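You operate a simulated robot arm through the tools that you are given. There is no shell and no other tool. Be economical: measure what you need, move in short steps, check, and stop when the job is done.

Carry out the task below with a simulated robot arm. There is one attempt and no reset: what you move stays moved.

JOB
Put the flask that says "26" from the table top on the tray there and the flask that says "72" on the drip tray there.

The check looks at the end state, three seconds after you hand in, the way a careful person would. Anything else that was tipped, shoved, dropped, spilled or broken makes it a failure.

ROBOT AND FRAMES
A 7-joint arm with a two-finger parallel gripper on a trunk, on a base that drives. Base frame: it is fixed to the floor where the robot stands at the start and does not move with it; the origin is under the middle of the robot, x ahead of it, y to its left, z up. Units: mm, rad, N and s.
With the tool pointing down near the work surface it reaches from about 340 to 760 mm from the robot's upright axis, wherever it stands. Its first joint turns from -2.007 to 2.007 rad. Payload 3.91 kg.
Tool frame: the origin (TCP) lies between the finger pads and is the grasp point; the fingertips stand 30 mm ahead of it; z points along the fingers, y is the line along which they close. The gripper opens to 110 mm. The fingers are 20 mm wide and 10 mm thick; the gripper's body (48 by 112 mm) begins 55 mm behind the TCP.
Orientation is that of the tool frame in the base frame, as a unit quaternion [w, x, y, z]. With the fingers straight down and closing along the base's y, the tool's x points along the base's -x, its y along +y and its z along -z.

CONTROLS
- The arm moves only by the tool nudge_tool. Its argument "moves" is text: rows parted by semicolons, each of 7 numbers parted by spaces: the shift along the tool's x, y, z in mm, then the turn, a rotation vector about the tool's x, y, z in rad, then the gripper command, from -1 (fully open) to 1 (shut), values between in proportion. In form: tx ty tz wx wy wz claw; .... A call has 1 to 8 rows; each row is the pose to reach, as a shift and turn from the pose commanded when the call began, along the tool's axes at that moment. Rows are played at 5 a second. More than 50 mm and 0.15 rad between two rows, or a gripper value outside its range, and nothing of the call is played. A pose out of reach is approached as far as the arm can. The call stops where the force on the tool passes 40 N (or 10 N more than at its start, if that is more) or the arm is blocked; 0.2 s more then pass. Each finger travels about 108 mm/s and halts on what it meets, pressing with about 26 N; the grip force reading is that of the motor and also rises with nothing between the fingers. The clock runs only during rows and for 0.2 s after the last one: add rows that repeat a pose to give the fingers time. The reply holds the time, the measured pose of the TCP, the force on the tool along the base axes, the opening and the grip force, in the units named above and with some noise, and new pictures: "views" is both (left out), scene, wrist or none.
- Cameras (640 x 400 px; columns grow to the right, rows downward): "scene" is now at [23.6, 149.2, 1638.6]; the picture's right is [-0.07, -1.00, 0.00], its down [-0.70, 0.05, -0.72] and it looks along [0.71, -0.05, -0.70] (base axes); focal length 256 px, centre (320, 200). "wrist" rides on the gripper at [72, 17, -103] in the tool frame; the picture's right is [-0.23, 0.97, 0.00], its down [-0.76, -0.18, -0.62] and it looks along [-0.61, -0.14, 0.78] (tool axes); focal length 222 px, centre (320, 200). There is no depth. A picture from a camera that has moved, and an enlarged one, comes with that camera's place and axes in the base frame and with its lens.
- slide_trunk(by): slides the trunk up (or, below 0, down) by that many mm; the arm and the scene camera ride with it, the base frame stays. It gives what a move gives, with no picture.
- roll_base(legs): drives the robot by 1 to 6 legs, each [ahead, turn to the left] in mm and rad, along the robot's own axes; the way and the turn of a leg run together, so that a leg with both is an arc; at most 1500 mm and 3.142 rad a leg. The arm and the cameras ride along, it lands a little off, and it stops where it bumps. It gives what a move gives, and a new picture of the scene camera.
- pan_tilt(pan, tilt): turns the head with the scene camera to pan (to the left, within 2.705 rad either way) and tilt (down, from -0.506 to 1.204), counted from straight ahead of the robot. It gives what a move gives, and a new picture of the scene camera.
- inspect(camera, box): a new picture of the part [left, top, right, bottom] of that camera's present view, enlarged. No time passes.
- sign_off(): hands the job in; it is judged then, once.

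Go step by step. Nothing tells you exact positions but the pictures and the camera data: compare them with the known pose of the tool, close in by small moves and look again before you grip or let go. The budget is 120 turns and 170 pictures, counting those below and the enlarged ones. Unless the task says otherwise, let go and move clear before handing in, and close with one line.

The tools are called after "Call:" as a command line: name --argument value ..., lists and objects as JSON in quotes. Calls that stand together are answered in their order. nudge_tool: Moves the arm, as the interface text tells. Its arguments: {"type":"object","properties":{"moves":{"type":"string"},"views":{"type":"string","enum":["both","scene","wrist","none"]}},"required":["moves"]} The other tools are called the same way: slide_trunk (by) slides the trunk up or down; roll_base (legs) drives the base; pan_tilt (pan, tilt) turns the head that bears the scene camera; inspect (camera, box) takes an enlarged picture of a part of a camera's view; sign_off () hands the job in.

At the start:

```text
clock: 0.0
tcp_pos: [501.3, 148.3, 1151.4]
tool_rot: [0.0, -0.005, 1.0, 0.002]
wrist_force: [-0.2, 0.4, -0.6]
finger_gap: 110.1
grasp_force: 0.0
trunk travel left (down, up): [-750.0, 240.0]
robot x, y, heading: [2.2, 1.6, 0.003]
head pan, tilt: [-0.072, 0.773]
```

scene: 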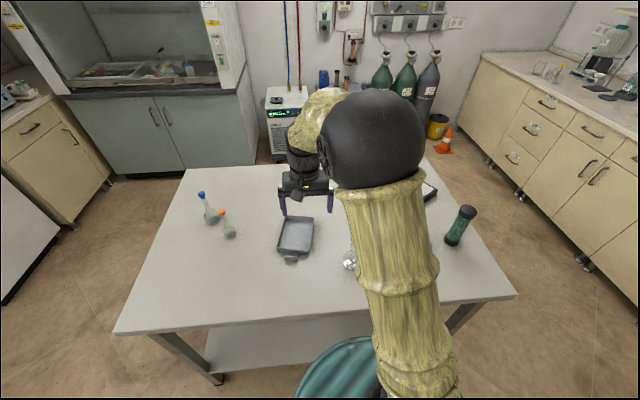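
wrist: 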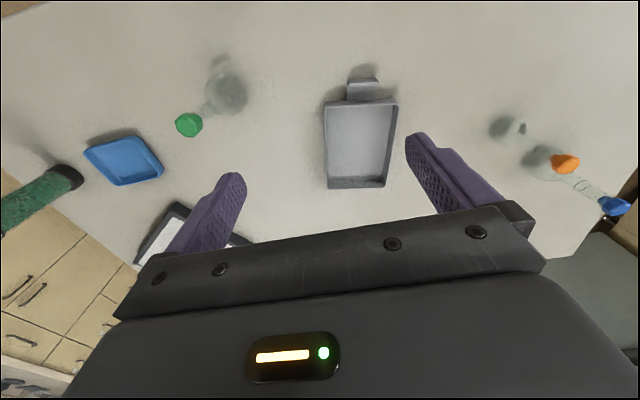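

I see three flasks (blue, orange and green stoppers), a grey pan with a tab and a small blue tray. I'll enlarge the pictures to read labels.

Call:
inspect --camera "scene" --box '[180, 170, 280, 250]'

Call:
inspect --camera "wrist" --box '[460, 90, 640, 230]'

Call:
inspect --camera "wrist" --box '[60, 40, 420, 220]'

```text
5.00 times, centred on (230, 210) of scene
camera zoom: at [23.6, 149.2, 1638.6], right [-0.07, -1.0, 0.0], down [-0.7, 0.05, -0.72], along [0.71, -0.05, -0.7], focal length 1279 px, centre (770, 150)
```

zoom: 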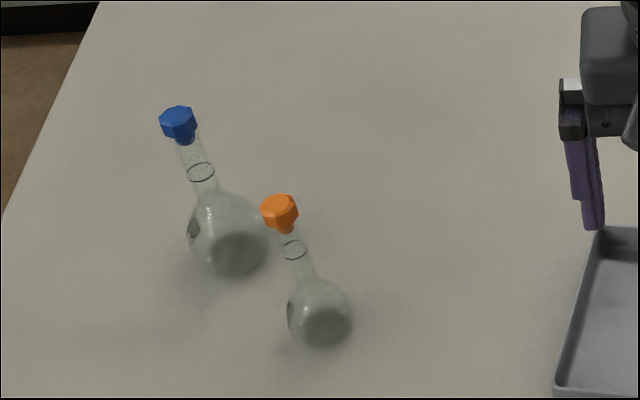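

```text
2.86 times, centred on (550, 160) of wrist
camera zoom: at [428.2, 165.0, 1254.1], right [0.22, 0.98, 0.0], down [0.76, -0.17, 0.62], along [0.61, -0.14, -0.78], focal length 635 px, centre (-337, 314)
```

zoom: 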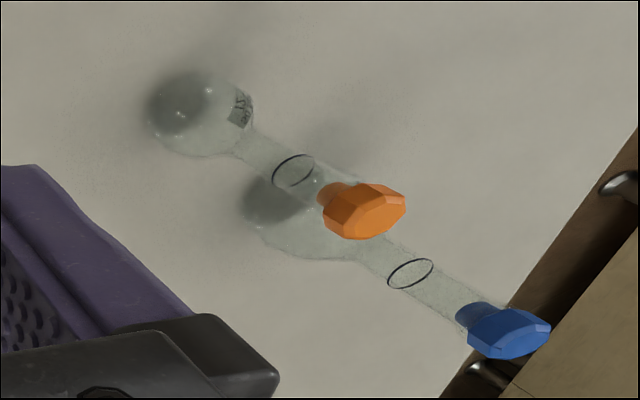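

```text
1.78 times, centred on (240, 130) of wrist
camera zoom: at [428.2, 165.0, 1254.1], right [0.22, 0.98, 0.0], down [0.76, -0.17, 0.62], along [0.61, -0.14, -0.78], focal length 395 px, centre (462, 324)
```

zoom: 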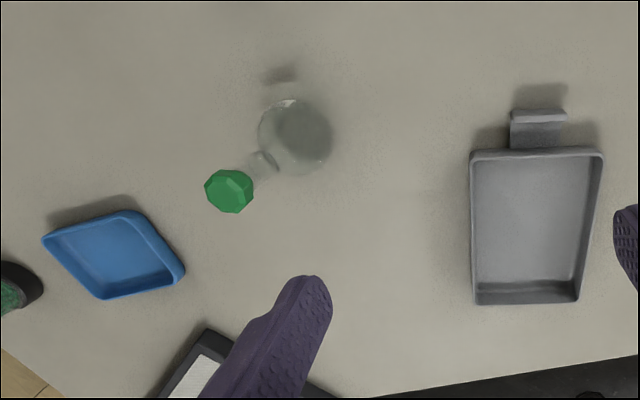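

Flasks seem to stand at about orange (601,431), blue (695,514), green (475,20); grey pan is at (610,196) and blue tray at (546,-239). Labels appear on the +y sides, so I swing the arm left and turn the wrist camera to look there.

Call:
nudge_tool --moves "0 42 0 0 0 0.14 -1;0 84 0 0 0 0.28 -1;0 126 0 0 0 0.42 -1;0 168 0 0 0 0.56 -1;0 210 0 0 0 0.7 -1;0 252 0 0 0 0.84 -1;0 294 0 0 0 0.98 -1;0 330 0 0 0 1.12 -1" --views "both"

```text
clock: 1.8
tcp_pos: [497.8, 480.6, 1151.4]
tool_rot: [-0.001, 0.529, 0.849, 0.0]
wrist_force: [0.1, 0.7, 0.4]
finger_gap: 110.0
grasp_force: 0.1
trunk travel left (down, up): [-750.0, 240.0]
robot x, y, heading: [-0.7, 0.5, 0.0]
head pan, tilt: [-0.072, 0.773]
camera scene: at [24.4, 150.5, 1638.5], right [-0.07, -1.0, 0.0], down [-0.7, 0.05, -0.71], along [0.71, -0.05, -0.7], focal length 256 px, centre (320, 200)
camera wrist: at [481.3, 552.7, 1253.6], right [0.97, 0.23, 0.0], down [0.18, -0.76, 0.62], along [0.14, -0.61, -0.78], focal length 222 px, centre (320, 200)
```

scene: 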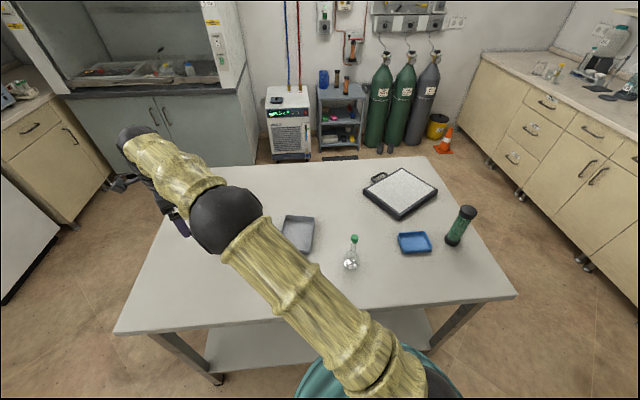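
wrist: 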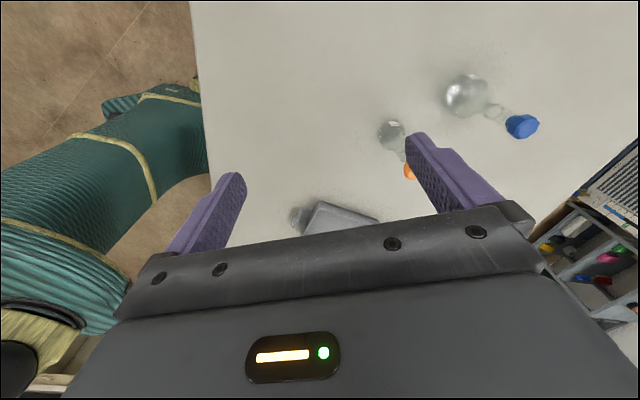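

The labels may now be visible, and there's a black square item with a white speckled top. I enlarge each.

Call:
inspect --camera "scene" --box '[355, 150, 485, 260]'

Call:
inspect --camera "scene" --box '[270, 200, 370, 280]'

Call:
inspect --camera "wrist" --box '[360, 55, 550, 190]'

```text
3.64 times, centred on (420, 205) of scene
camera zoom: at [24.4, 150.5, 1638.5], right [-0.07, -1.0, 0.0], down [-0.7, 0.05, -0.71], along [0.71, -0.05, -0.7], focal length 930 px, centre (-44, 182)
```

zoom: 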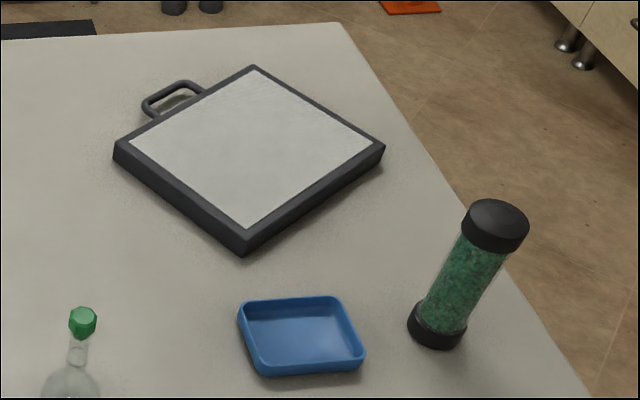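

```text
5.00 times, centred on (320, 240) of scene
camera zoom: at [24.4, 150.5, 1638.5], right [-0.07, -1.0, 0.0], down [-0.7, 0.05, -0.71], along [0.71, -0.05, -0.7], focal length 1279 px, centre (320, 0)
```

zoom: 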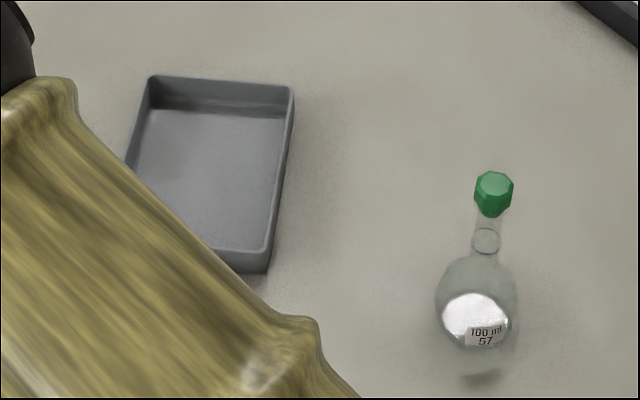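

```text
2.96 times, centred on (455, 122) of wrist
camera zoom: at [481.3, 552.7, 1253.6], right [0.97, 0.23, 0.0], down [0.18, -0.76, 0.62], along [0.14, -0.61, -0.78], focal length 658 px, centre (-80, 430)
```

zoom: 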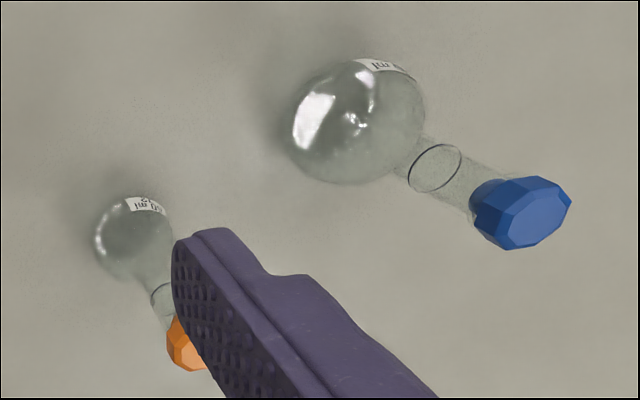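

Green reads "57", so it's not wanted; I need the labels of blue and orange, on their +y sides. I move the camera further left for that.

Call:
nudge_tool --moves "43 3 0 0 0 -0.06 -1;86 6 0 0 0 -0.12 -1;128 9 0 0 0 -0.2 -1;128 9 0 0 0 -0.2 -1" --views "wrist"

Call:
inspect --camera "wrist" --box '[300, 60, 560, 220]'

Call:
inspect --camera "scene" --box '[190, 180, 340, 280]'

```text
clock: 2.8
tcp_pos: [426.3, 572.3, 1144.2]
tool_rot: [0.001, 0.439, 0.898, 0.0]
wrist_force: [-0.5, -0.8, 0.3]
finger_gap: 110.2
grasp_force: 0.1
out of reach, approached as far as the arm can: row 2, 3, 4
trunk travel left (down, up): [-750.0, 240.0]
robot x, y, heading: [0.4, -1.9, 0.001]
head pan, tilt: [-0.072, 0.773]
camera wrist: at [395.1, 639.3, 1247.3], right [0.91, 0.42, 0.0], down [0.33, -0.71, 0.62], along [0.26, -0.57, -0.78], focal length 222 px, centre (320, 200)
```

wrist: 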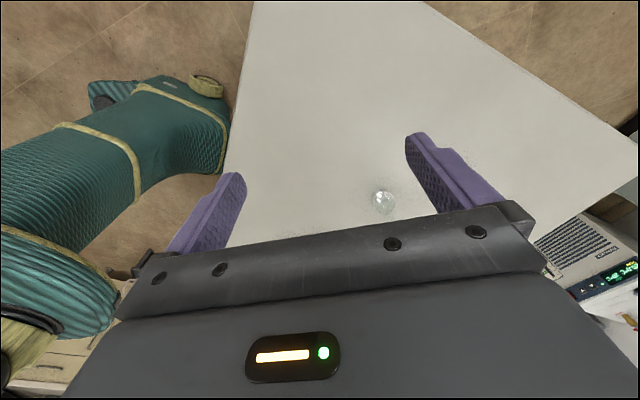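

```text
2.46 times, centred on (430, 140) of wrist
camera zoom: at [395.1, 639.3, 1247.3], right [0.91, 0.42, 0.0], down [0.33, -0.71, 0.62], along [0.26, -0.57, -0.78], focal length 547 px, centre (49, 348)
```

zoom: 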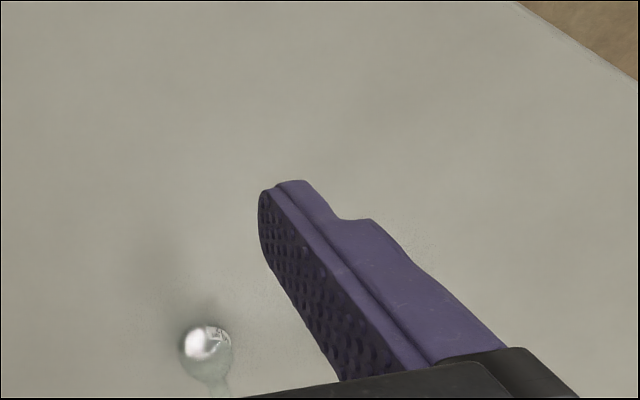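

```text
4.00 times, centred on (265, 230) of scene
camera zoom: at [22.7, 147.9, 1638.8], right [-0.07, -1.0, 0.0], down [-0.7, 0.05, -0.72], along [0.71, -0.05, -0.7], focal length 1024 px, centre (540, 80)
```

zoom: 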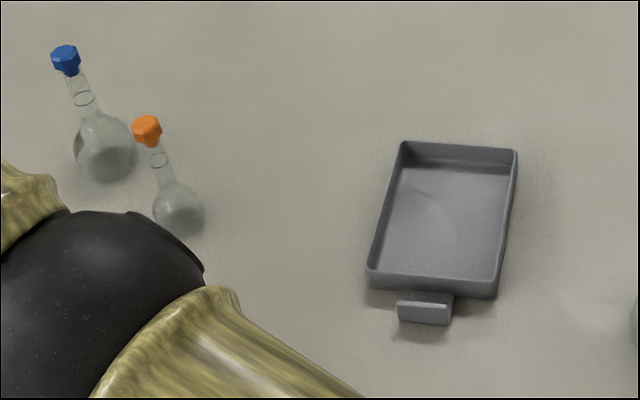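

Orange and blue labels remain hidden by the gripper, and blue (radius ~860) is out of reach anyhow. I'll draw the arm in, then shift the base about 280 mm to the left by backing up obliquely.

Call:
nudge_tool --moves "-40 -31 -12 0 0 0 -1;-80 -62 -24 0 0 0 -1;-120 -93 -36 0 0 0 -1;-160 -124 -48 0 0 0 -1;-197 -154 -60 0 0 0 -1" --views "none"

Call:
roll_base --legs '[[0, -0.7], [-430, 0], [0, 0.7]]'

```text
refused: row 1 steps farther than a row can; nothing moved
```

```text
clock: 9.2
tcp_pos: [99.9, 849.9, 1143.2]
tool_rot: [0.0, 0.441, 0.897, 0.0]
wrist_force: [-0.7, 0.0, -0.4]
finger_gap: 110.3
grasp_force: 0.2
trunk travel left (down, up): [-750.0, 240.0]
robot x, y, heading: [-328.0, 281.3, -0.002]
head pan, tilt: [-0.072, 0.773]
camera scene: at [-305.3, 428.0, 1638.6], right [-0.07, -1.0, 0.0], down [-0.7, 0.05, -0.72], along [0.71, -0.05, -0.7], focal length 256 px, centre (320, 200)
```

scene: 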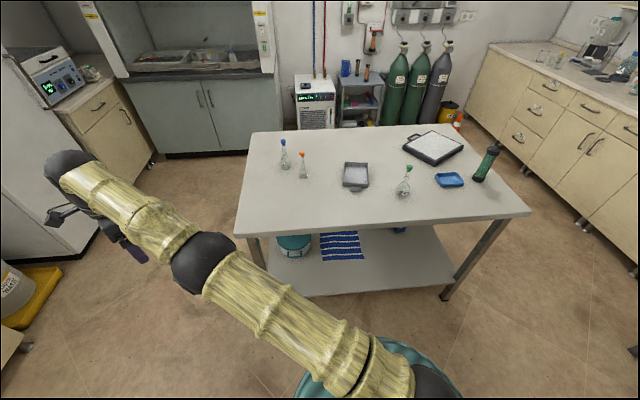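

The base moved 280 mm left, and the arm is clear of everything. I now swing the arm toward the front in free space.

Call:
nudge_tool --moves "-34 -27 -10 0 0 0 -1;-68 -54 -20 0 0 0 -1;-102 -81 -30 0 0 0 -1;-136 -108 -40 0 0 0 -1;-170 -135 -50 0 0 0 -1;-204 -162 -60 0 0 0 -1;-238 -189 -60 0 0 0 -1;-238 -189 -60 0 0 0 -1" --views "none"

Call:
inspect --camera "scene" --box '[320, 140, 500, 210]'

```text
clock: 11.0
tcp_pos: [95.5, 545.7, 1201.6]
tool_rot: [-0.001, 0.441, 0.898, 0.001]
wrist_force: [0.3, -0.2, 0.0]
finger_gap: 109.9
grasp_force: 0.0
trunk travel left (down, up): [-750.0, 240.0]
robot x, y, heading: [-329.9, 279.1, 0.002]
head pan, tilt: [-0.072, 0.773]
```

```text
3.56 times, centred on (410, 175) of scene
camera zoom: at [-304.9, 428.5, 1638.5], right [-0.07, -1.0, 0.0], down [-0.7, 0.05, -0.72], along [0.71, -0.05, -0.7], focal length 910 px, centre (0, 289)
```

zoom: 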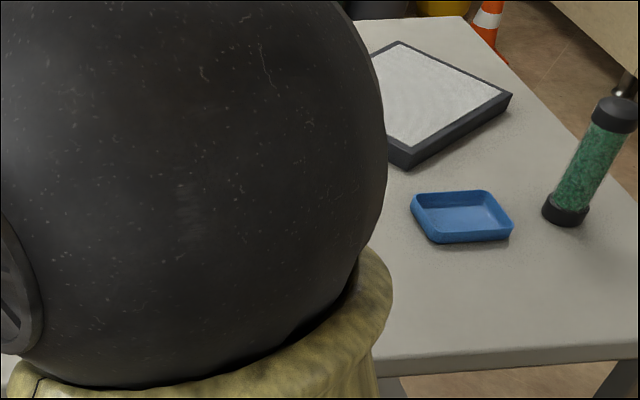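

I drive ahead back to the table, stopping at the same distance as at the start.

Call:
roll_base --legs '[[330, 0]]'

```text
clock: 13.1
tcp_pos: [423.8, 546.3, 1202.1]
tool_rot: [0.0, 0.439, 0.898, -0.001]
wrist_force: [0.4, -0.4, -0.5]
finger_gap: 109.7
grasp_force: 0.0
trunk travel left (down, up): [-750.0, 240.0]
robot x, y, heading: [-2.2, 279.1, 0.003]
head pan, tilt: [-0.072, 0.773]
camera scene: at [23.2, 427.6, 1638.6], right [-0.07, -1.0, 0.0], down [-0.7, 0.05, -0.71], along [0.71, -0.05, -0.7], focal length 256 px, centre (320, 200)
```

scene: 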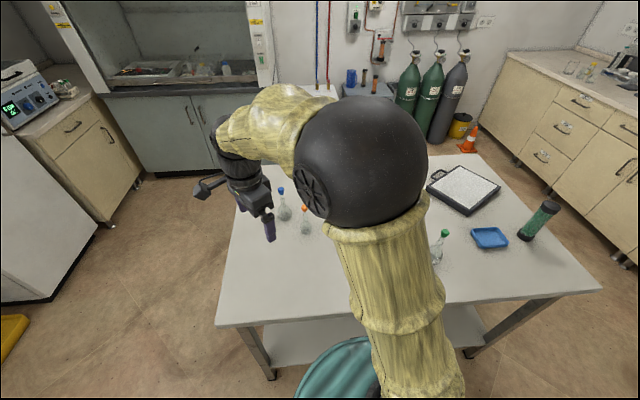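

Now I lower and tilt the tool toward the flasks, left of them, so that the wrist camera looks at the +y faces.

Call:
nudge_tool --moves "4 33 14 0 -0.13 0 -1;8 66 28 0 -0.26 0 -1;12 99 42 0 -0.39 0 -1;15 133 56 0 -0.5 0 -1;15 133 56 0 -0.5 0 -1" --views "wrist"

```text
clock: 14.3
tcp_pos: [518.4, 639.4, 1146.8]
tool_rot: [0.223, 0.427, 0.87, -0.108]
wrist_force: [-0.1, -0.4, 1.2]
finger_gap: 110.0
grasp_force: 0.0
trunk travel left (down, up): [-750.0, 240.0]
robot x, y, heading: [0.6, 277.2, 0.002]
head pan, tilt: [-0.072, 0.773]
camera wrist: at [462.6, 739.0, 1202.3], right [0.89, 0.44, 0.11], down [0.08, -0.4, 0.91], along [0.44, -0.8, -0.39], focal length 222 px, centre (320, 200)
```

wrist: 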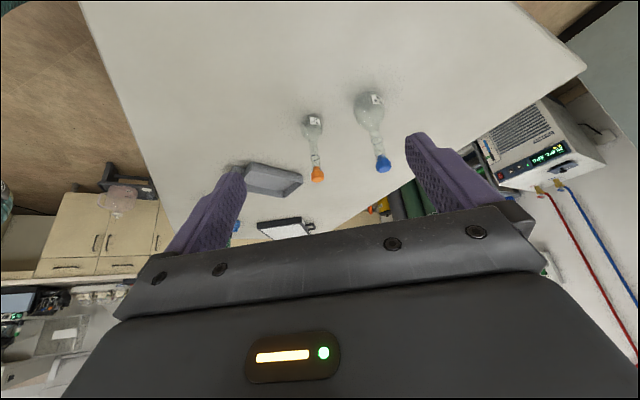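

Both flasks are in view with labels facing the camera. I enlarge them.

Call:
inspect --camera "wrist" --box '[295, 80, 335, 190]'

Call:
inspect --camera "wrist" --box '[340, 80, 410, 124]'

Call:
inspect --camera "wrist" --box '[290, 100, 340, 131]'

```text
3.64 times, centred on (315, 135) of wrist
camera zoom: at [462.6, 739.0, 1202.3], right [0.89, 0.44, 0.11], down [0.08, -0.4, 0.91], along [0.44, -0.8, -0.39], focal length 808 px, centre (338, 436)
```

zoom: 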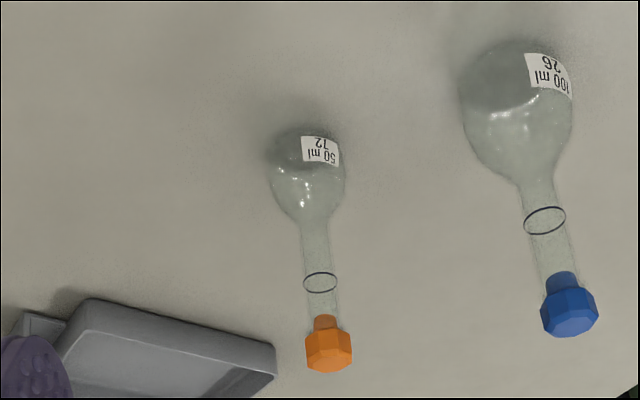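

```text
9.09 times, centred on (375, 102) of wrist
camera zoom: at [462.6, 739.0, 1202.3], right [0.89, 0.44, 0.11], down [0.08, -0.4, 0.91], along [0.44, -0.8, -0.39], focal length 2019 px, centre (-180, 1091)
```

zoom: 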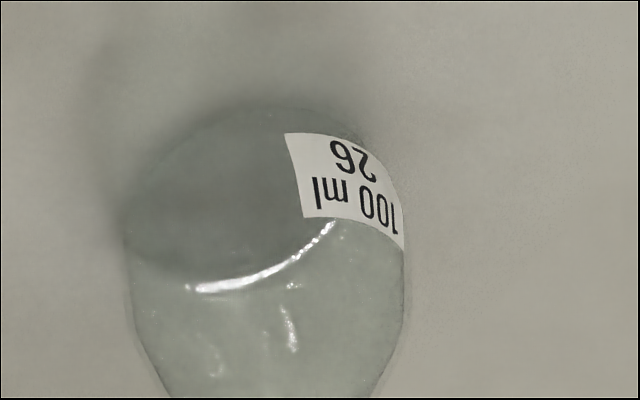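

```text
12.80 times, centred on (315, 116) of wrist
camera zoom: at [462.6, 739.0, 1202.3], right [0.89, 0.44, 0.11], down [0.08, -0.4, 0.91], along [0.44, -0.8, -0.39], focal length 2843 px, centre (384, 1282)
```

zoom: 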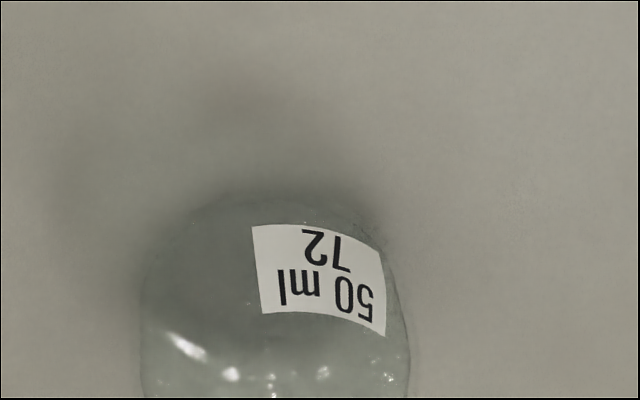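

Orange is "72" (50 ml) and blue is "26" (100 ml). Before deciding on the trays, I look closely at the black item, blue tray and grey pan.

Call:
inspect --camera "scene" --box '[420, 155, 510, 220]'

Call:
inspect --camera "wrist" --box '[225, 155, 325, 245]'

Call:
inspect --camera "scene" --box '[460, 215, 520, 255]'

```text
6.15 times, centred on (465, 188) of scene
camera zoom: at [21.6, 426.9, 1638.7], right [-0.07, -1.0, 0.0], down [-0.7, 0.05, -0.72], along [0.71, -0.05, -0.7], focal length 1575 px, centre (-572, 277)
```

zoom: 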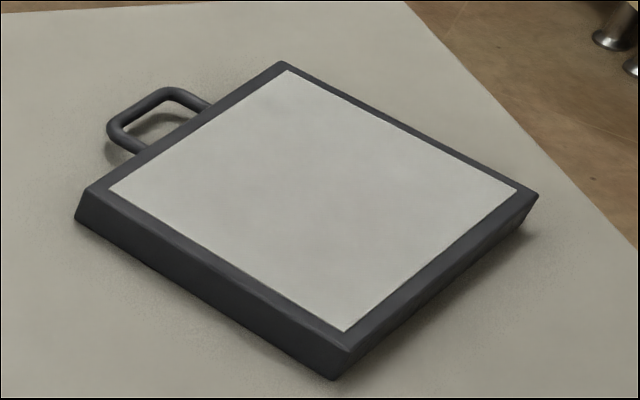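

```text
4.44 times, centred on (275, 200) of wrist
camera zoom: at [462.6, 739.0, 1202.3], right [0.89, 0.44, 0.11], down [0.08, -0.4, 0.91], along [0.44, -0.8, -0.39], focal length 987 px, centre (520, 200)
```

zoom: 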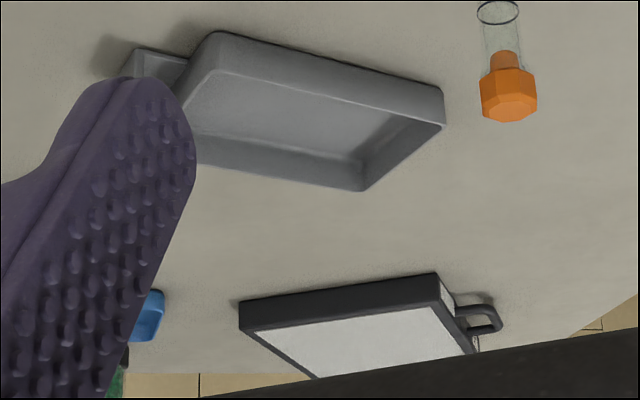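

```text
10.00 times, centred on (490, 235) of scene
camera zoom: at [21.6, 426.9, 1638.7], right [-0.07, -1.0, 0.0], down [-0.7, 0.05, -0.72], along [0.71, -0.05, -0.7], focal length 2559 px, centre (-1380, -150)
```

zoom: 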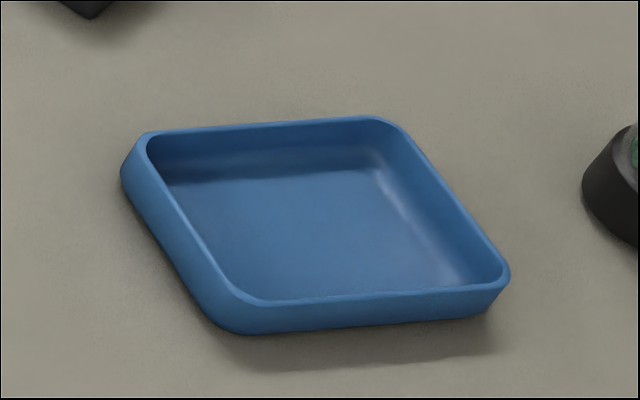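

Orange "72" goes to the grey drip tray (with the pull tab) and blue "26" to the blue tray; the black slab looks like a board/light pad. I now put the tool upright near the orange flask to look from above.

Call:
nudge_tool --moves "-32 -16 20 0 0.125 0 -1;-65 -32 40 0 0.25 0 -1;-97 -49 60 0 0.375 0 -1;-130 -65 79 0 0.5 0 -1;-130 -65 79 0 0.5 0 -1" --views "both"

```text
clock: 15.5
tcp_pos: [560.3, 479.5, 1140.3]
tool_rot: [-0.001, 0.44, 0.898, 0.0]
wrist_force: [-0.7, 1.2, -0.5]
finger_gap: 109.9
grasp_force: 0.1
trunk travel left (down, up): [-750.0, 240.0]
robot x, y, heading: [1.2, 277.2, 0.004]
head pan, tilt: [-0.072, 0.773]
camera scene: at [21.6, 428.4, 1638.6], right [-0.07, -1.0, 0.0], down [-0.7, 0.05, -0.72], along [0.71, -0.05, -0.7], focal length 256 px, centre (320, 200)
camera wrist: at [529.0, 546.2, 1243.1], right [0.91, 0.42, 0.0], down [0.33, -0.71, 0.62], along [0.26, -0.57, -0.78], focal length 222 px, centre (320, 200)
```

scene: 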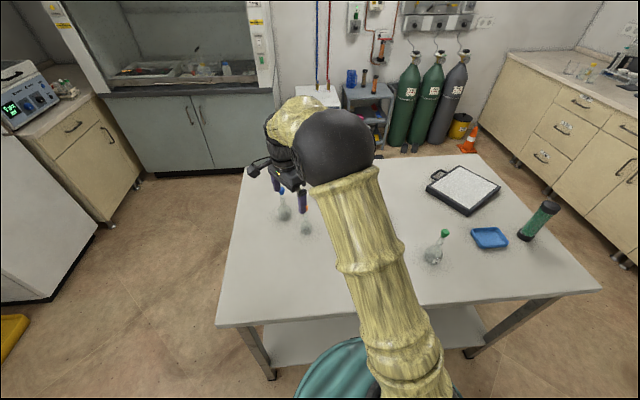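
wrist: 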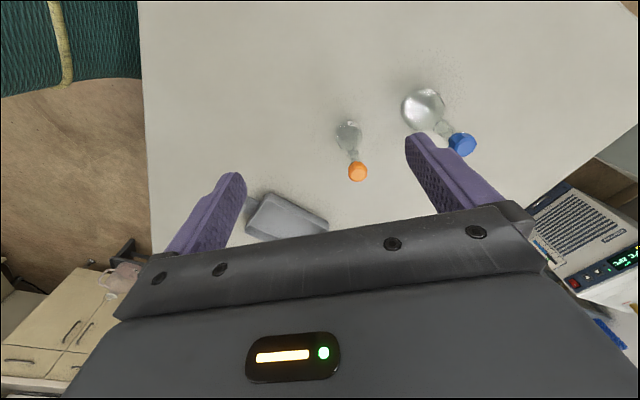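

Orange is at about (628,435), stopper centre z≈1013; blue at about (707,518), stopper z≈1024. I centre above orange and come down to just above the stopper.

Call:
nudge_tool --moves "-38 13 0 0 0 0 -1;-77 26 0 0 0 0 -1;-77 26 40 0 0 0 -1;-77 26 70 0 0 0 -1;-77 26 70 0 0 0 -1" --views "wrist"

```text
clock: 16.7
tcp_pos: [627.2, 435.8, 1070.3]
tool_rot: [0.0, 0.439, 0.898, 0.0]
wrist_force: [0.3, -0.1, 1.0]
finger_gap: 110.2
grasp_force: 0.0
trunk travel left (down, up): [-750.0, 240.0]
robot x, y, heading: [-1.0, 277.7, 0.008]
head pan, tilt: [-0.072, 0.773]
camera wrist: at [596.6, 502.2, 1172.6], right [0.91, 0.42, 0.0], down [0.33, -0.71, 0.62], along [0.26, -0.57, -0.78], focal length 222 px, centre (320, 200)
```

wrist: 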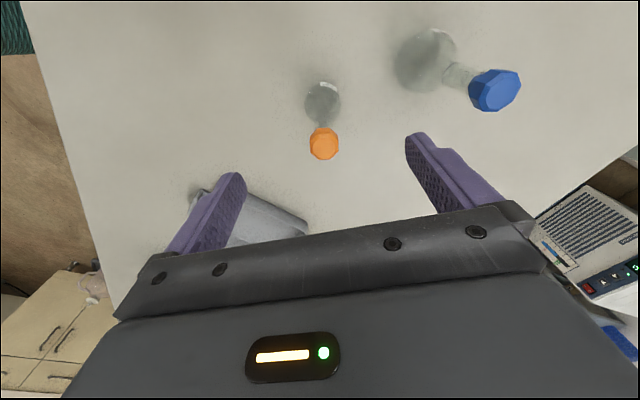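

The stopper lies on the finger axis within about 3 mm. I descend to the neck.

Call:
nudge_tool --moves "0 2 30 0 0 0 -1;0 2 60 0 0 0 -1;0 2 86 0 0 0 -1;0 2 86 0 0 0 -1" --views "both"

```text
clock: 17.7
tcp_pos: [628.8, 434.8, 982.8]
tool_rot: [0.0, 0.441, 0.898, -0.001]
wrist_force: [0.8, -0.5, 0.2]
finger_gap: 110.0
grasp_force: 0.0
trunk travel left (down, up): [-750.0, 240.0]
robot x, y, heading: [-0.4, 279.5, -0.003]
head pan, tilt: [-0.072, 0.773]
camera scene: at [21.9, 427.5, 1638.6], right [-0.07, -1.0, 0.0], down [-0.7, 0.05, -0.72], along [0.71, -0.05, -0.7], focal length 256 px, centre (320, 200)
camera wrist: at [599.0, 502.7, 1086.3], right [0.91, 0.42, 0.0], down [0.33, -0.71, 0.62], along [0.26, -0.57, -0.78], focal length 222 px, centre (320, 200)
```

scene: 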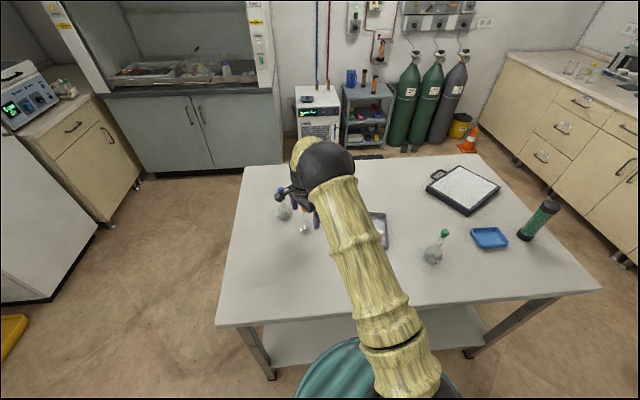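
wrist: 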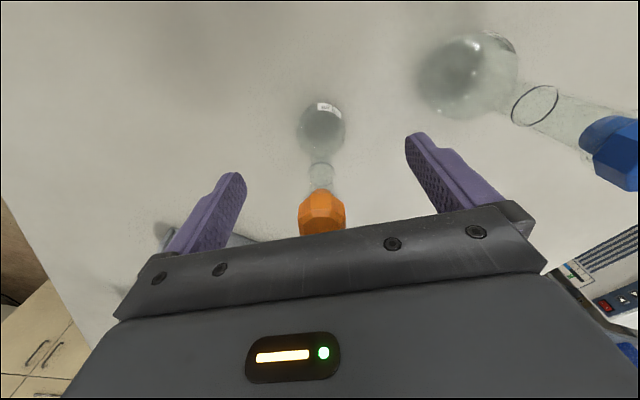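

The neck is centred between the fingers. I close on it.

Call:
nudge_tool --moves "0 0 0 0 0 0 0.3;0 0 0 0 0 0 0.6;0 0 0 0 0 0 1;0 0 0 0 0 0 1;0 0 0 0 0 0 1" --views "wrist"

```text
clock: 18.9
tcp_pos: [631.0, 436.3, 984.4]
tool_rot: [0.0, 0.44, 0.898, 0.0]
wrist_force: [-0.7, 0.2, -0.1]
finger_gap: 20.9
grasp_force: 26.5
trunk travel left (down, up): [-750.0, 240.0]
robot x, y, heading: [-6.0, 279.8, 0.005]
head pan, tilt: [-0.072, 0.773]
camera wrist: at [599.2, 502.8, 1086.5], right [0.91, 0.42, 0.0], down [0.33, -0.71, 0.62], along [0.26, -0.57, -0.78], focal length 222 px, centre (320, 200)
```

wrist: 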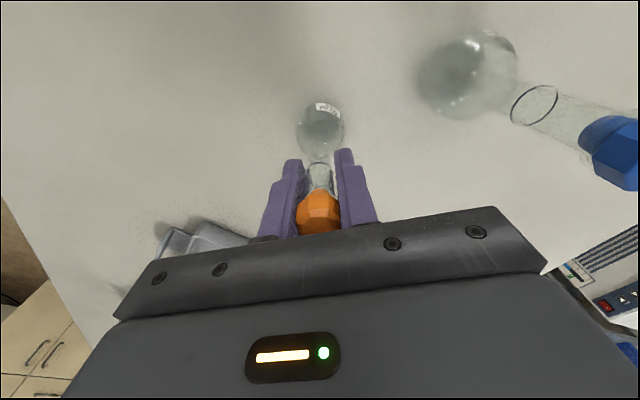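

The fingers hold at 21 mm, apparently on the stopper/neck top. I test by lifting only 12 mm and check that the bulb comes along.

Call:
nudge_tool --moves "0 0 -4 0 0 0 1;0 0 -8 0 0 0 1;0 0 -12 0 0 0 1;0 0 -12 0 0 0 1" --views "wrist"

Call:
inspect --camera "wrist" --box '[250, 80, 390, 240]'

```text
clock: 19.9
tcp_pos: [630.2, 435.9, 996.0]
tool_rot: [0.0, 0.44, 0.898, 0.0]
wrist_force: [0.4, -0.3, -0.5]
finger_gap: 20.7
grasp_force: 26.4
trunk travel left (down, up): [-750.0, 240.0]
robot x, y, heading: [-4.2, 279.9, 0.001]
head pan, tilt: [-0.072, 0.773]
camera wrist: at [598.9, 502.8, 1098.5], right [0.91, 0.42, 0.0], down [0.33, -0.71, 0.62], along [0.26, -0.57, -0.78], focal length 222 px, centre (320, 200)
```

wrist: 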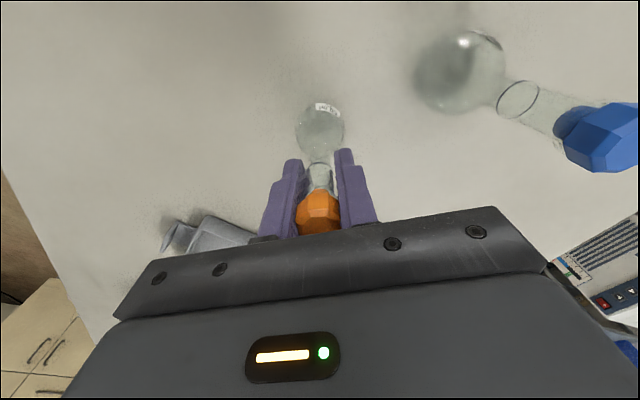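

```text
2.50 times, centred on (320, 160) of wrist
camera zoom: at [598.9, 502.8, 1098.5], right [0.91, 0.42, 0.0], down [0.33, -0.71, 0.62], along [0.26, -0.57, -0.78], focal length 555 px, centre (320, 300)
```

zoom: 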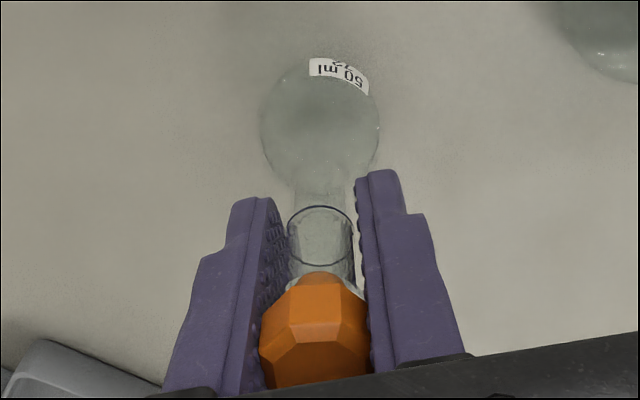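

The flask lifts as one piece. I raise it well clear and carry it toward the grey drip tray, centred near (610,192).

Call:
nudge_tool --moves "0 0 -35 0 0 0 1;0 0 -65 0 0 0 1;-30 -27 -65 0 0 0 1;-60 -55 -65 0 0 0 1;-90 -82 -65 0 0 0 1;-120 -110 -65 0 0 0 1;-150 -137 -65 0 0 0 1;-180 -165 -65 0 0 0 1" --views "both"

```text
clock: 21.7
tcp_pos: [609.6, 191.4, 1061.8]
tool_rot: [-0.001, 0.44, 0.898, 0.001]
wrist_force: [-0.3, -1.4, 0.6]
finger_gap: 20.3
grasp_force: 25.6
trunk travel left (down, up): [-750.0, 240.0]
robot x, y, heading: [1.4, 283.5, 0.006]
head pan, tilt: [-0.072, 0.773]
camera scene: at [22.2, 426.3, 1638.7], right [-0.07, -1.0, 0.0], down [-0.7, 0.05, -0.72], along [0.71, -0.05, -0.7], focal length 256 px, centre (320, 200)
camera wrist: at [578.4, 258.7, 1163.8], right [0.91, 0.42, 0.0], down [0.33, -0.71, 0.62], along [0.26, -0.57, -0.78], focal length 222 px, centre (320, 200)
```

scene: 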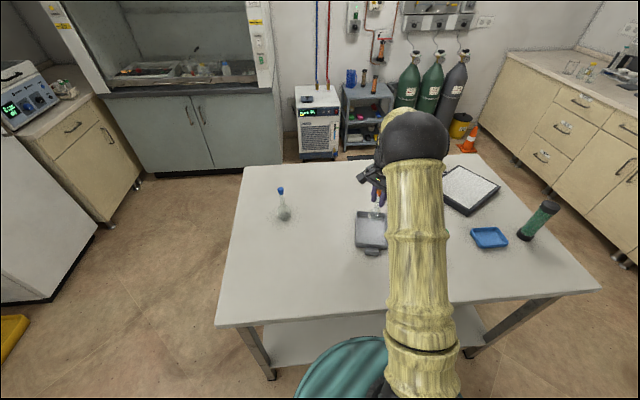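
wrist: 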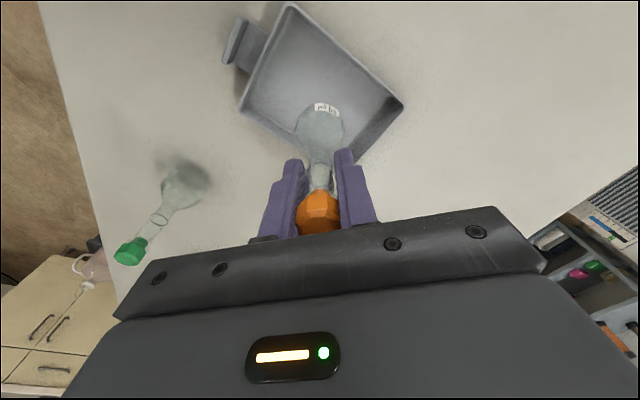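

The drip tray's centre works out at (610,192), right below the held flask. I lower to just above its floor.

Call:
nudge_tool --moves "0 0 25 0 0 0 1;0 0 50 0 0 0 1;0 0 66 0 0 0 1;0 0 66 0 0 0 1" --views "wrist"

Call:
inspect --camera "wrist" --box '[220, 0, 460, 160]'

```text
clock: 22.7
tcp_pos: [607.7, 192.2, 994.3]
tool_rot: [0.0, 0.44, 0.898, 0.0]
wrist_force: [0.6, -0.4, -0.6]
finger_gap: 20.4
grasp_force: 26.0
trunk travel left (down, up): [-750.0, 240.0]
robot x, y, heading: [-3.1, 276.2, 0.002]
head pan, tilt: [-0.072, 0.773]
camera wrist: at [578.5, 259.7, 1096.7], right [0.91, 0.42, 0.0], down [0.33, -0.71, 0.62], along [0.26, -0.57, -0.78], focal length 222 px, centre (320, 200)
```

wrist: 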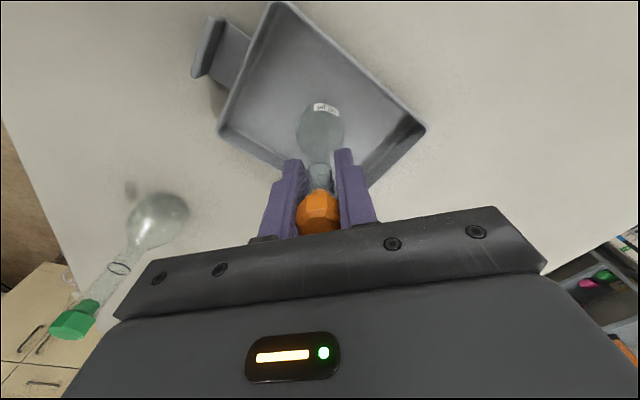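

```text
2.50 times, centred on (340, 80) of wrist
camera zoom: at [578.5, 259.7, 1096.7], right [0.91, 0.42, 0.0], down [0.33, -0.71, 0.62], along [0.26, -0.57, -0.78], focal length 555 px, centre (270, 500)
```

zoom: 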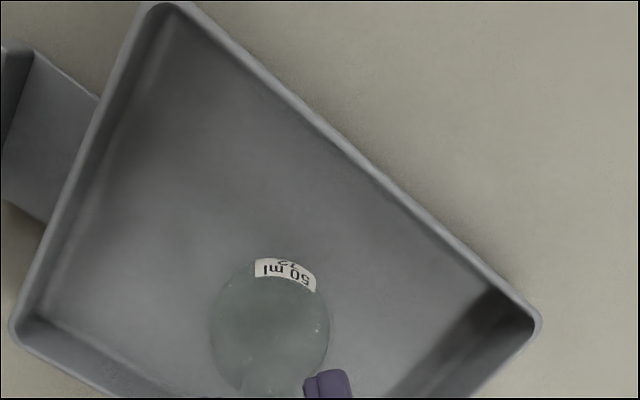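

The flask hovers inside the tray. I creep down and watch the force.

Call:
nudge_tool --moves "0 0 1 0 0 0 1;0 0 2 0 0 0 1;0 0 3 0 0 0 1;0 0 4 0 0 0 1;0 0 4 0 0 0 1" --views "none"

Call:
nudge_tool --moves "0 0 1 0 0 0 1;0 0 2 0 0 0 1;0 0 2 0 0 0 1" --views "none"

```text
clock: 23.9
tcp_pos: [609.0, 193.6, 989.6]
tool_rot: [0.0, 0.44, 0.898, 0.001]
wrist_force: [-0.1, 0.2, -1.2]
finger_gap: 21.2
grasp_force: 26.3
trunk travel left (down, up): [-750.0, 240.0]
robot x, y, heading: [-0.4, 280.3, 0.001]
head pan, tilt: [-0.072, 0.773]
```

```text
clock: 24.7
tcp_pos: [607.1, 191.5, 988.1]
tool_rot: [0.0, 0.44, 0.898, 0.0]
wrist_force: [-0.2, 0.4, -0.5]
finger_gap: 20.7
grasp_force: 26.2
trunk travel left (down, up): [-750.0, 240.0]
robot x, y, heading: [-1.4, 278.1, 0.007]
head pan, tilt: [-0.072, 0.773]
```

No contact force yet at TCP 988; I continue in 1 mm steps.

Call:
nudge_tool --moves "0 0 1 0 0 0 1;0 0 1 0 0 0 1;0 0 2 0 0 0 1;0 0 2 0 0 0 1" --views "none"

Call:
inspect --camera "wrist" --box '[260, 80, 380, 180]'

```text
clock: 25.7
tcp_pos: [608.4, 192.2, 988.0]
tool_rot: [0.001, 0.44, 0.898, 0.001]
wrist_force: [-0.1, 0.0, 6.7]
finger_gap: 20.7
grasp_force: 25.8
trunk travel left (down, up): [-750.0, 240.0]
robot x, y, heading: [1.7, 278.5, -0.0]
head pan, tilt: [-0.072, 0.773]
```

```text
4.00 times, centred on (320, 130) of wrist
camera zoom: at [578.1, 260.0, 1090.3], right [0.91, 0.42, 0.0], down [0.33, -0.71, 0.62], along [0.26, -0.57, -0.78], focal length 888 px, centre (320, 480)
```

zoom: 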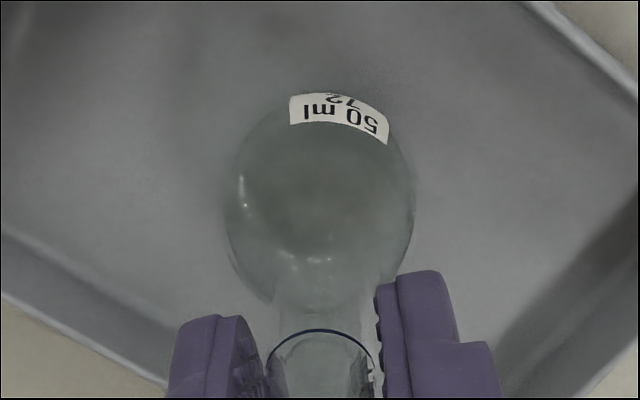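

Contact at about 7 N: the flask rests on the tray floor. I open gently.

Call:
nudge_tool --moves "0 0 -1 0 0 0 0.55;0 0 -1 0 0 0 0.45;0 0 -1 0 0 0 0.2;0 0 -1 0 0 0 -0.2;0 0 -1 0 0 0 -0.2" --views "wrist"

```text
clock: 26.9
tcp_pos: [611.0, 193.2, 987.8]
tool_rot: [0.0, 0.44, 0.898, 0.0]
wrist_force: [0.1, -0.5, -0.5]
finger_gap: 66.0
grasp_force: 0.1
trunk travel left (down, up): [-750.0, 240.0]
robot x, y, heading: [-1.2, 281.4, 0.002]
head pan, tilt: [-0.072, 0.773]
camera wrist: at [578.3, 260.0, 1090.5], right [0.91, 0.42, 0.0], down [0.33, -0.71, 0.62], along [0.26, -0.57, -0.78], focal length 222 px, centre (320, 200)
```

wrist: 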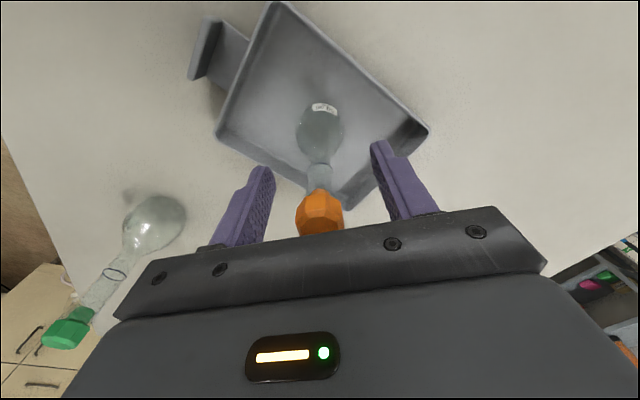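

Orange stands free in the drip tray. I slide the trunk up 120 mm, which lifts the hand straight clear and gives better reach toward the blue flask.

Call:
slide_trunk --by 120

Call:
inspect --camera "scene" --box '[220, 150, 460, 300]'

```text
clock: 28.4
tcp_pos: [608.3, 192.4, 1107.8]
tool_rot: [0.0, 0.44, 0.898, 0.0]
wrist_force: [0.6, -0.2, -0.2]
finger_gap: 65.9
grasp_force: 0.1
trunk travel left (down, up): [-870.0, 120.0]
robot x, y, heading: [-5.4, 276.6, 0.001]
head pan, tilt: [-0.072, 0.773]
```

```text
2.67 times, centred on (340, 225) of scene
camera zoom: at [22.4, 427.5, 1758.6], right [-0.07, -1.0, 0.0], down [-0.7, 0.05, -0.72], along [0.71, -0.05, -0.7], focal length 682 px, centre (267, 133)
```

zoom: 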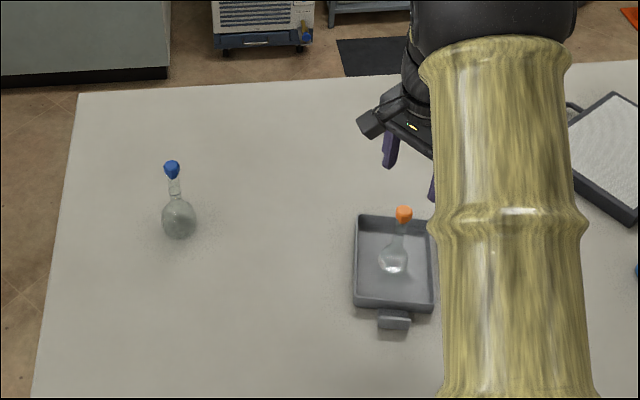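

Orange sits well. I move above the blue flask at about (707,518).

Call:
nudge_tool --moves "25 35 0 0 0 0 -0.3;50 70 0 0 0 0 -0.6;75 105 0 0 0 0 -1;100 140 0 0 0 0 -1;125 175 0 0 0 0 -1;150 210 0 0 0 0 -1;175 245 0 0 0 0 -1;197 277 0 0 0 0 -1" --views "wrist"

```text
clock: 30.2
tcp_pos: [707.6, 517.8, 1107.9]
tool_rot: [0.0, 0.441, 0.898, -0.001]
wrist_force: [0.3, 0.5, -0.4]
finger_gap: 110.1
grasp_force: 0.1
trunk travel left (down, up): [-870.0, 120.0]
robot x, y, heading: [-1.0, 279.3, 0.005]
head pan, tilt: [-0.072, 0.773]
camera wrist: at [676.6, 585.5, 1210.8], right [0.91, 0.42, 0.0], down [0.33, -0.71, 0.62], along [0.26, -0.57, -0.78], focal length 222 px, centre (320, 200)
```

wrist: 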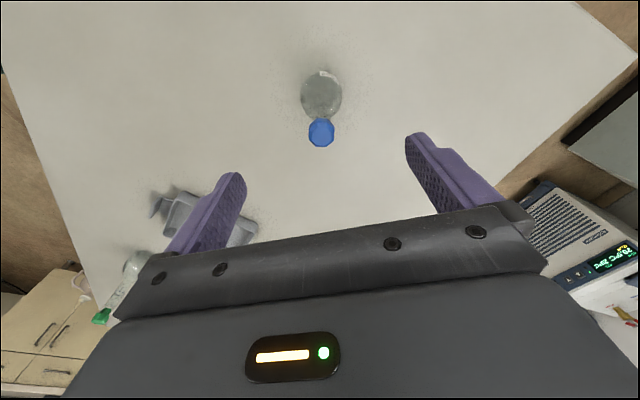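

Blue is centred on the finger axis. I descend most of the way and check.

Call:
nudge_tool --moves "0 0 40 0 0 0 -1;0 0 75 0 0 0 -1;0 0 100 0 0 0 -1;0 0 100 0 0 0 -1" --views "wrist"

```text
clock: 31.2
tcp_pos: [706.3, 517.0, 1007.9]
tool_rot: [-0.001, 0.439, 0.898, 0.0]
wrist_force: [0.0, 0.2, 0.4]
finger_gap: 110.0
grasp_force: 0.1
trunk travel left (down, up): [-870.0, 120.0]
robot x, y, heading: [-4.0, 275.9, 0.003]
head pan, tilt: [-0.072, 0.773]
camera wrist: at [675.6, 584.3, 1110.4], right [0.91, 0.42, 0.0], down [0.33, -0.71, 0.62], along [0.26, -0.57, -0.78], focal length 222 px, centre (320, 200)
```

wrist: 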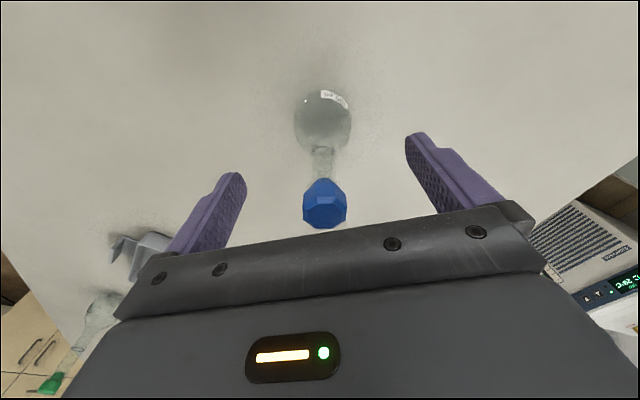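

Centred; I descend 15 mm more and close on stopper/neck, as with the first flask.

Call:
nudge_tool --moves "0 0 8 0 0 0 -1;0 0 15 0 0 0 -1;0 0 15 0 0 0 0;0 0 15 0 0 0 0.5;0 0 15 0 0 0 1;0 0 15 0 0 0 1;0 0 15 0 0 0 1" --views "wrist"

Call:
nudge_tool --moves "0 0 -4 0 0 0 1;0 0 -8 0 0 0 1;0 0 -12 0 0 0 1;0 0 -12 0 0 0 1" --views "wrist"

```text
clock: 32.8
tcp_pos: [707.3, 518.2, 992.8]
tool_rot: [0.0, 0.44, 0.898, 0.0]
wrist_force: [0.0, -0.3, 0.6]
finger_gap: 19.8
grasp_force: 26.0
trunk travel left (down, up): [-870.0, 120.0]
robot x, y, heading: [-1.2, 277.1, 0.003]
head pan, tilt: [-0.072, 0.773]
camera wrist: at [676.4, 584.9, 1095.4], right [0.91, 0.42, 0.0], down [0.33, -0.71, 0.62], along [0.26, -0.57, -0.78], focal length 222 px, centre (320, 200)
```

wrist: 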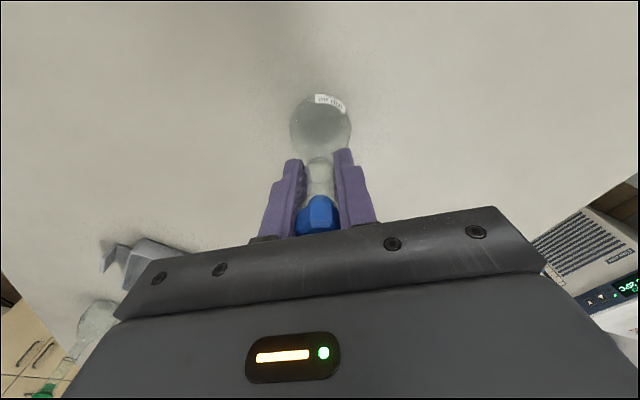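

```text
clock: 33.8
tcp_pos: [707.3, 518.4, 1004.2]
tool_rot: [0.0, 0.44, 0.898, 0.0]
wrist_force: [-0.9, 0.6, 0.4]
finger_gap: 19.7
grasp_force: 25.8
trunk travel left (down, up): [-870.0, 120.0]
robot x, y, heading: [-2.0, 281.3, 0.003]
head pan, tilt: [-0.072, 0.773]
camera wrist: at [676.5, 585.3, 1107.7], right [0.91, 0.42, 0.0], down [0.33, -0.71, 0.62], along [0.26, -0.57, -0.78], focal length 222 px, centre (320, 200)
```

wrist: 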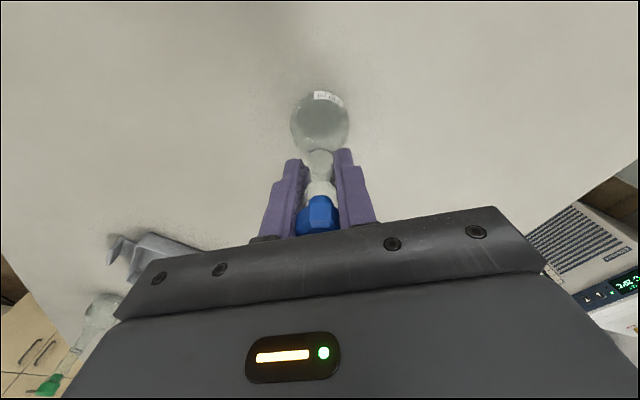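

The bulb seems to have moved in view relative to the stopper; I enlarge to check whether the stopper is coming out.

Call:
inspect --camera "wrist" --box '[250, 80, 390, 240]'

```text
2.50 times, centred on (320, 160) of wrist
camera zoom: at [676.5, 585.3, 1107.7], right [0.91, 0.42, 0.0], down [0.33, -0.71, 0.62], along [0.26, -0.57, -0.78], focal length 555 px, centre (320, 300)
```

zoom: 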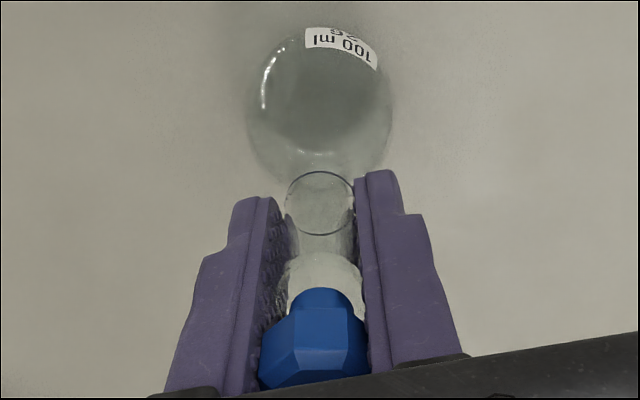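

The stopper was being pulled out of the blue flask while the flask stayed on the table. I lower straight back to reseat it, then will take the neck below the stopper with a tilted tool.

Call:
nudge_tool --moves "0 0 4 0 0 0 1;0 0 8 0 0 0 1;0 0 11 0 0 0 1;0 0 12 0 0 0 1;0 0 12 0 0 0 1" --views "none"

Call:
inspect --camera "wrist" --box '[250, 80, 390, 240]'

```text
clock: 35.0
tcp_pos: [707.5, 517.6, 992.6]
tool_rot: [0.001, 0.44, 0.898, 0.001]
wrist_force: [-0.1, 0.3, -0.3]
finger_gap: 19.7
grasp_force: 25.9
trunk travel left (down, up): [-870.0, 120.0]
robot x, y, heading: [-1.2, 278.7, 0.0]
head pan, tilt: [-0.072, 0.773]
```

```text
2.50 times, centred on (320, 160) of wrist
camera zoom: at [676.5, 585.6, 1095.3], right [0.91, 0.42, 0.0], down [0.33, -0.71, 0.62], along [0.26, -0.57, -0.78], focal length 555 px, centre (320, 300)
```

zoom: 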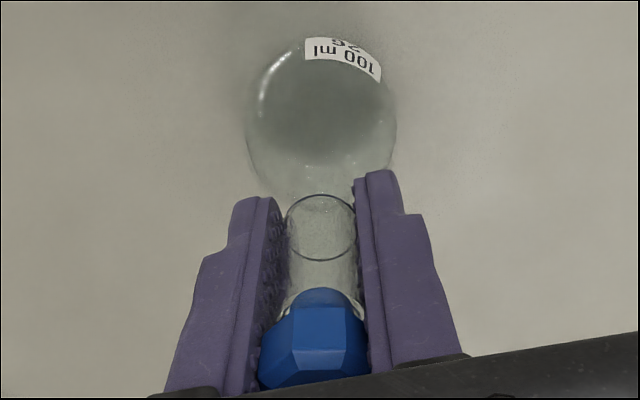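

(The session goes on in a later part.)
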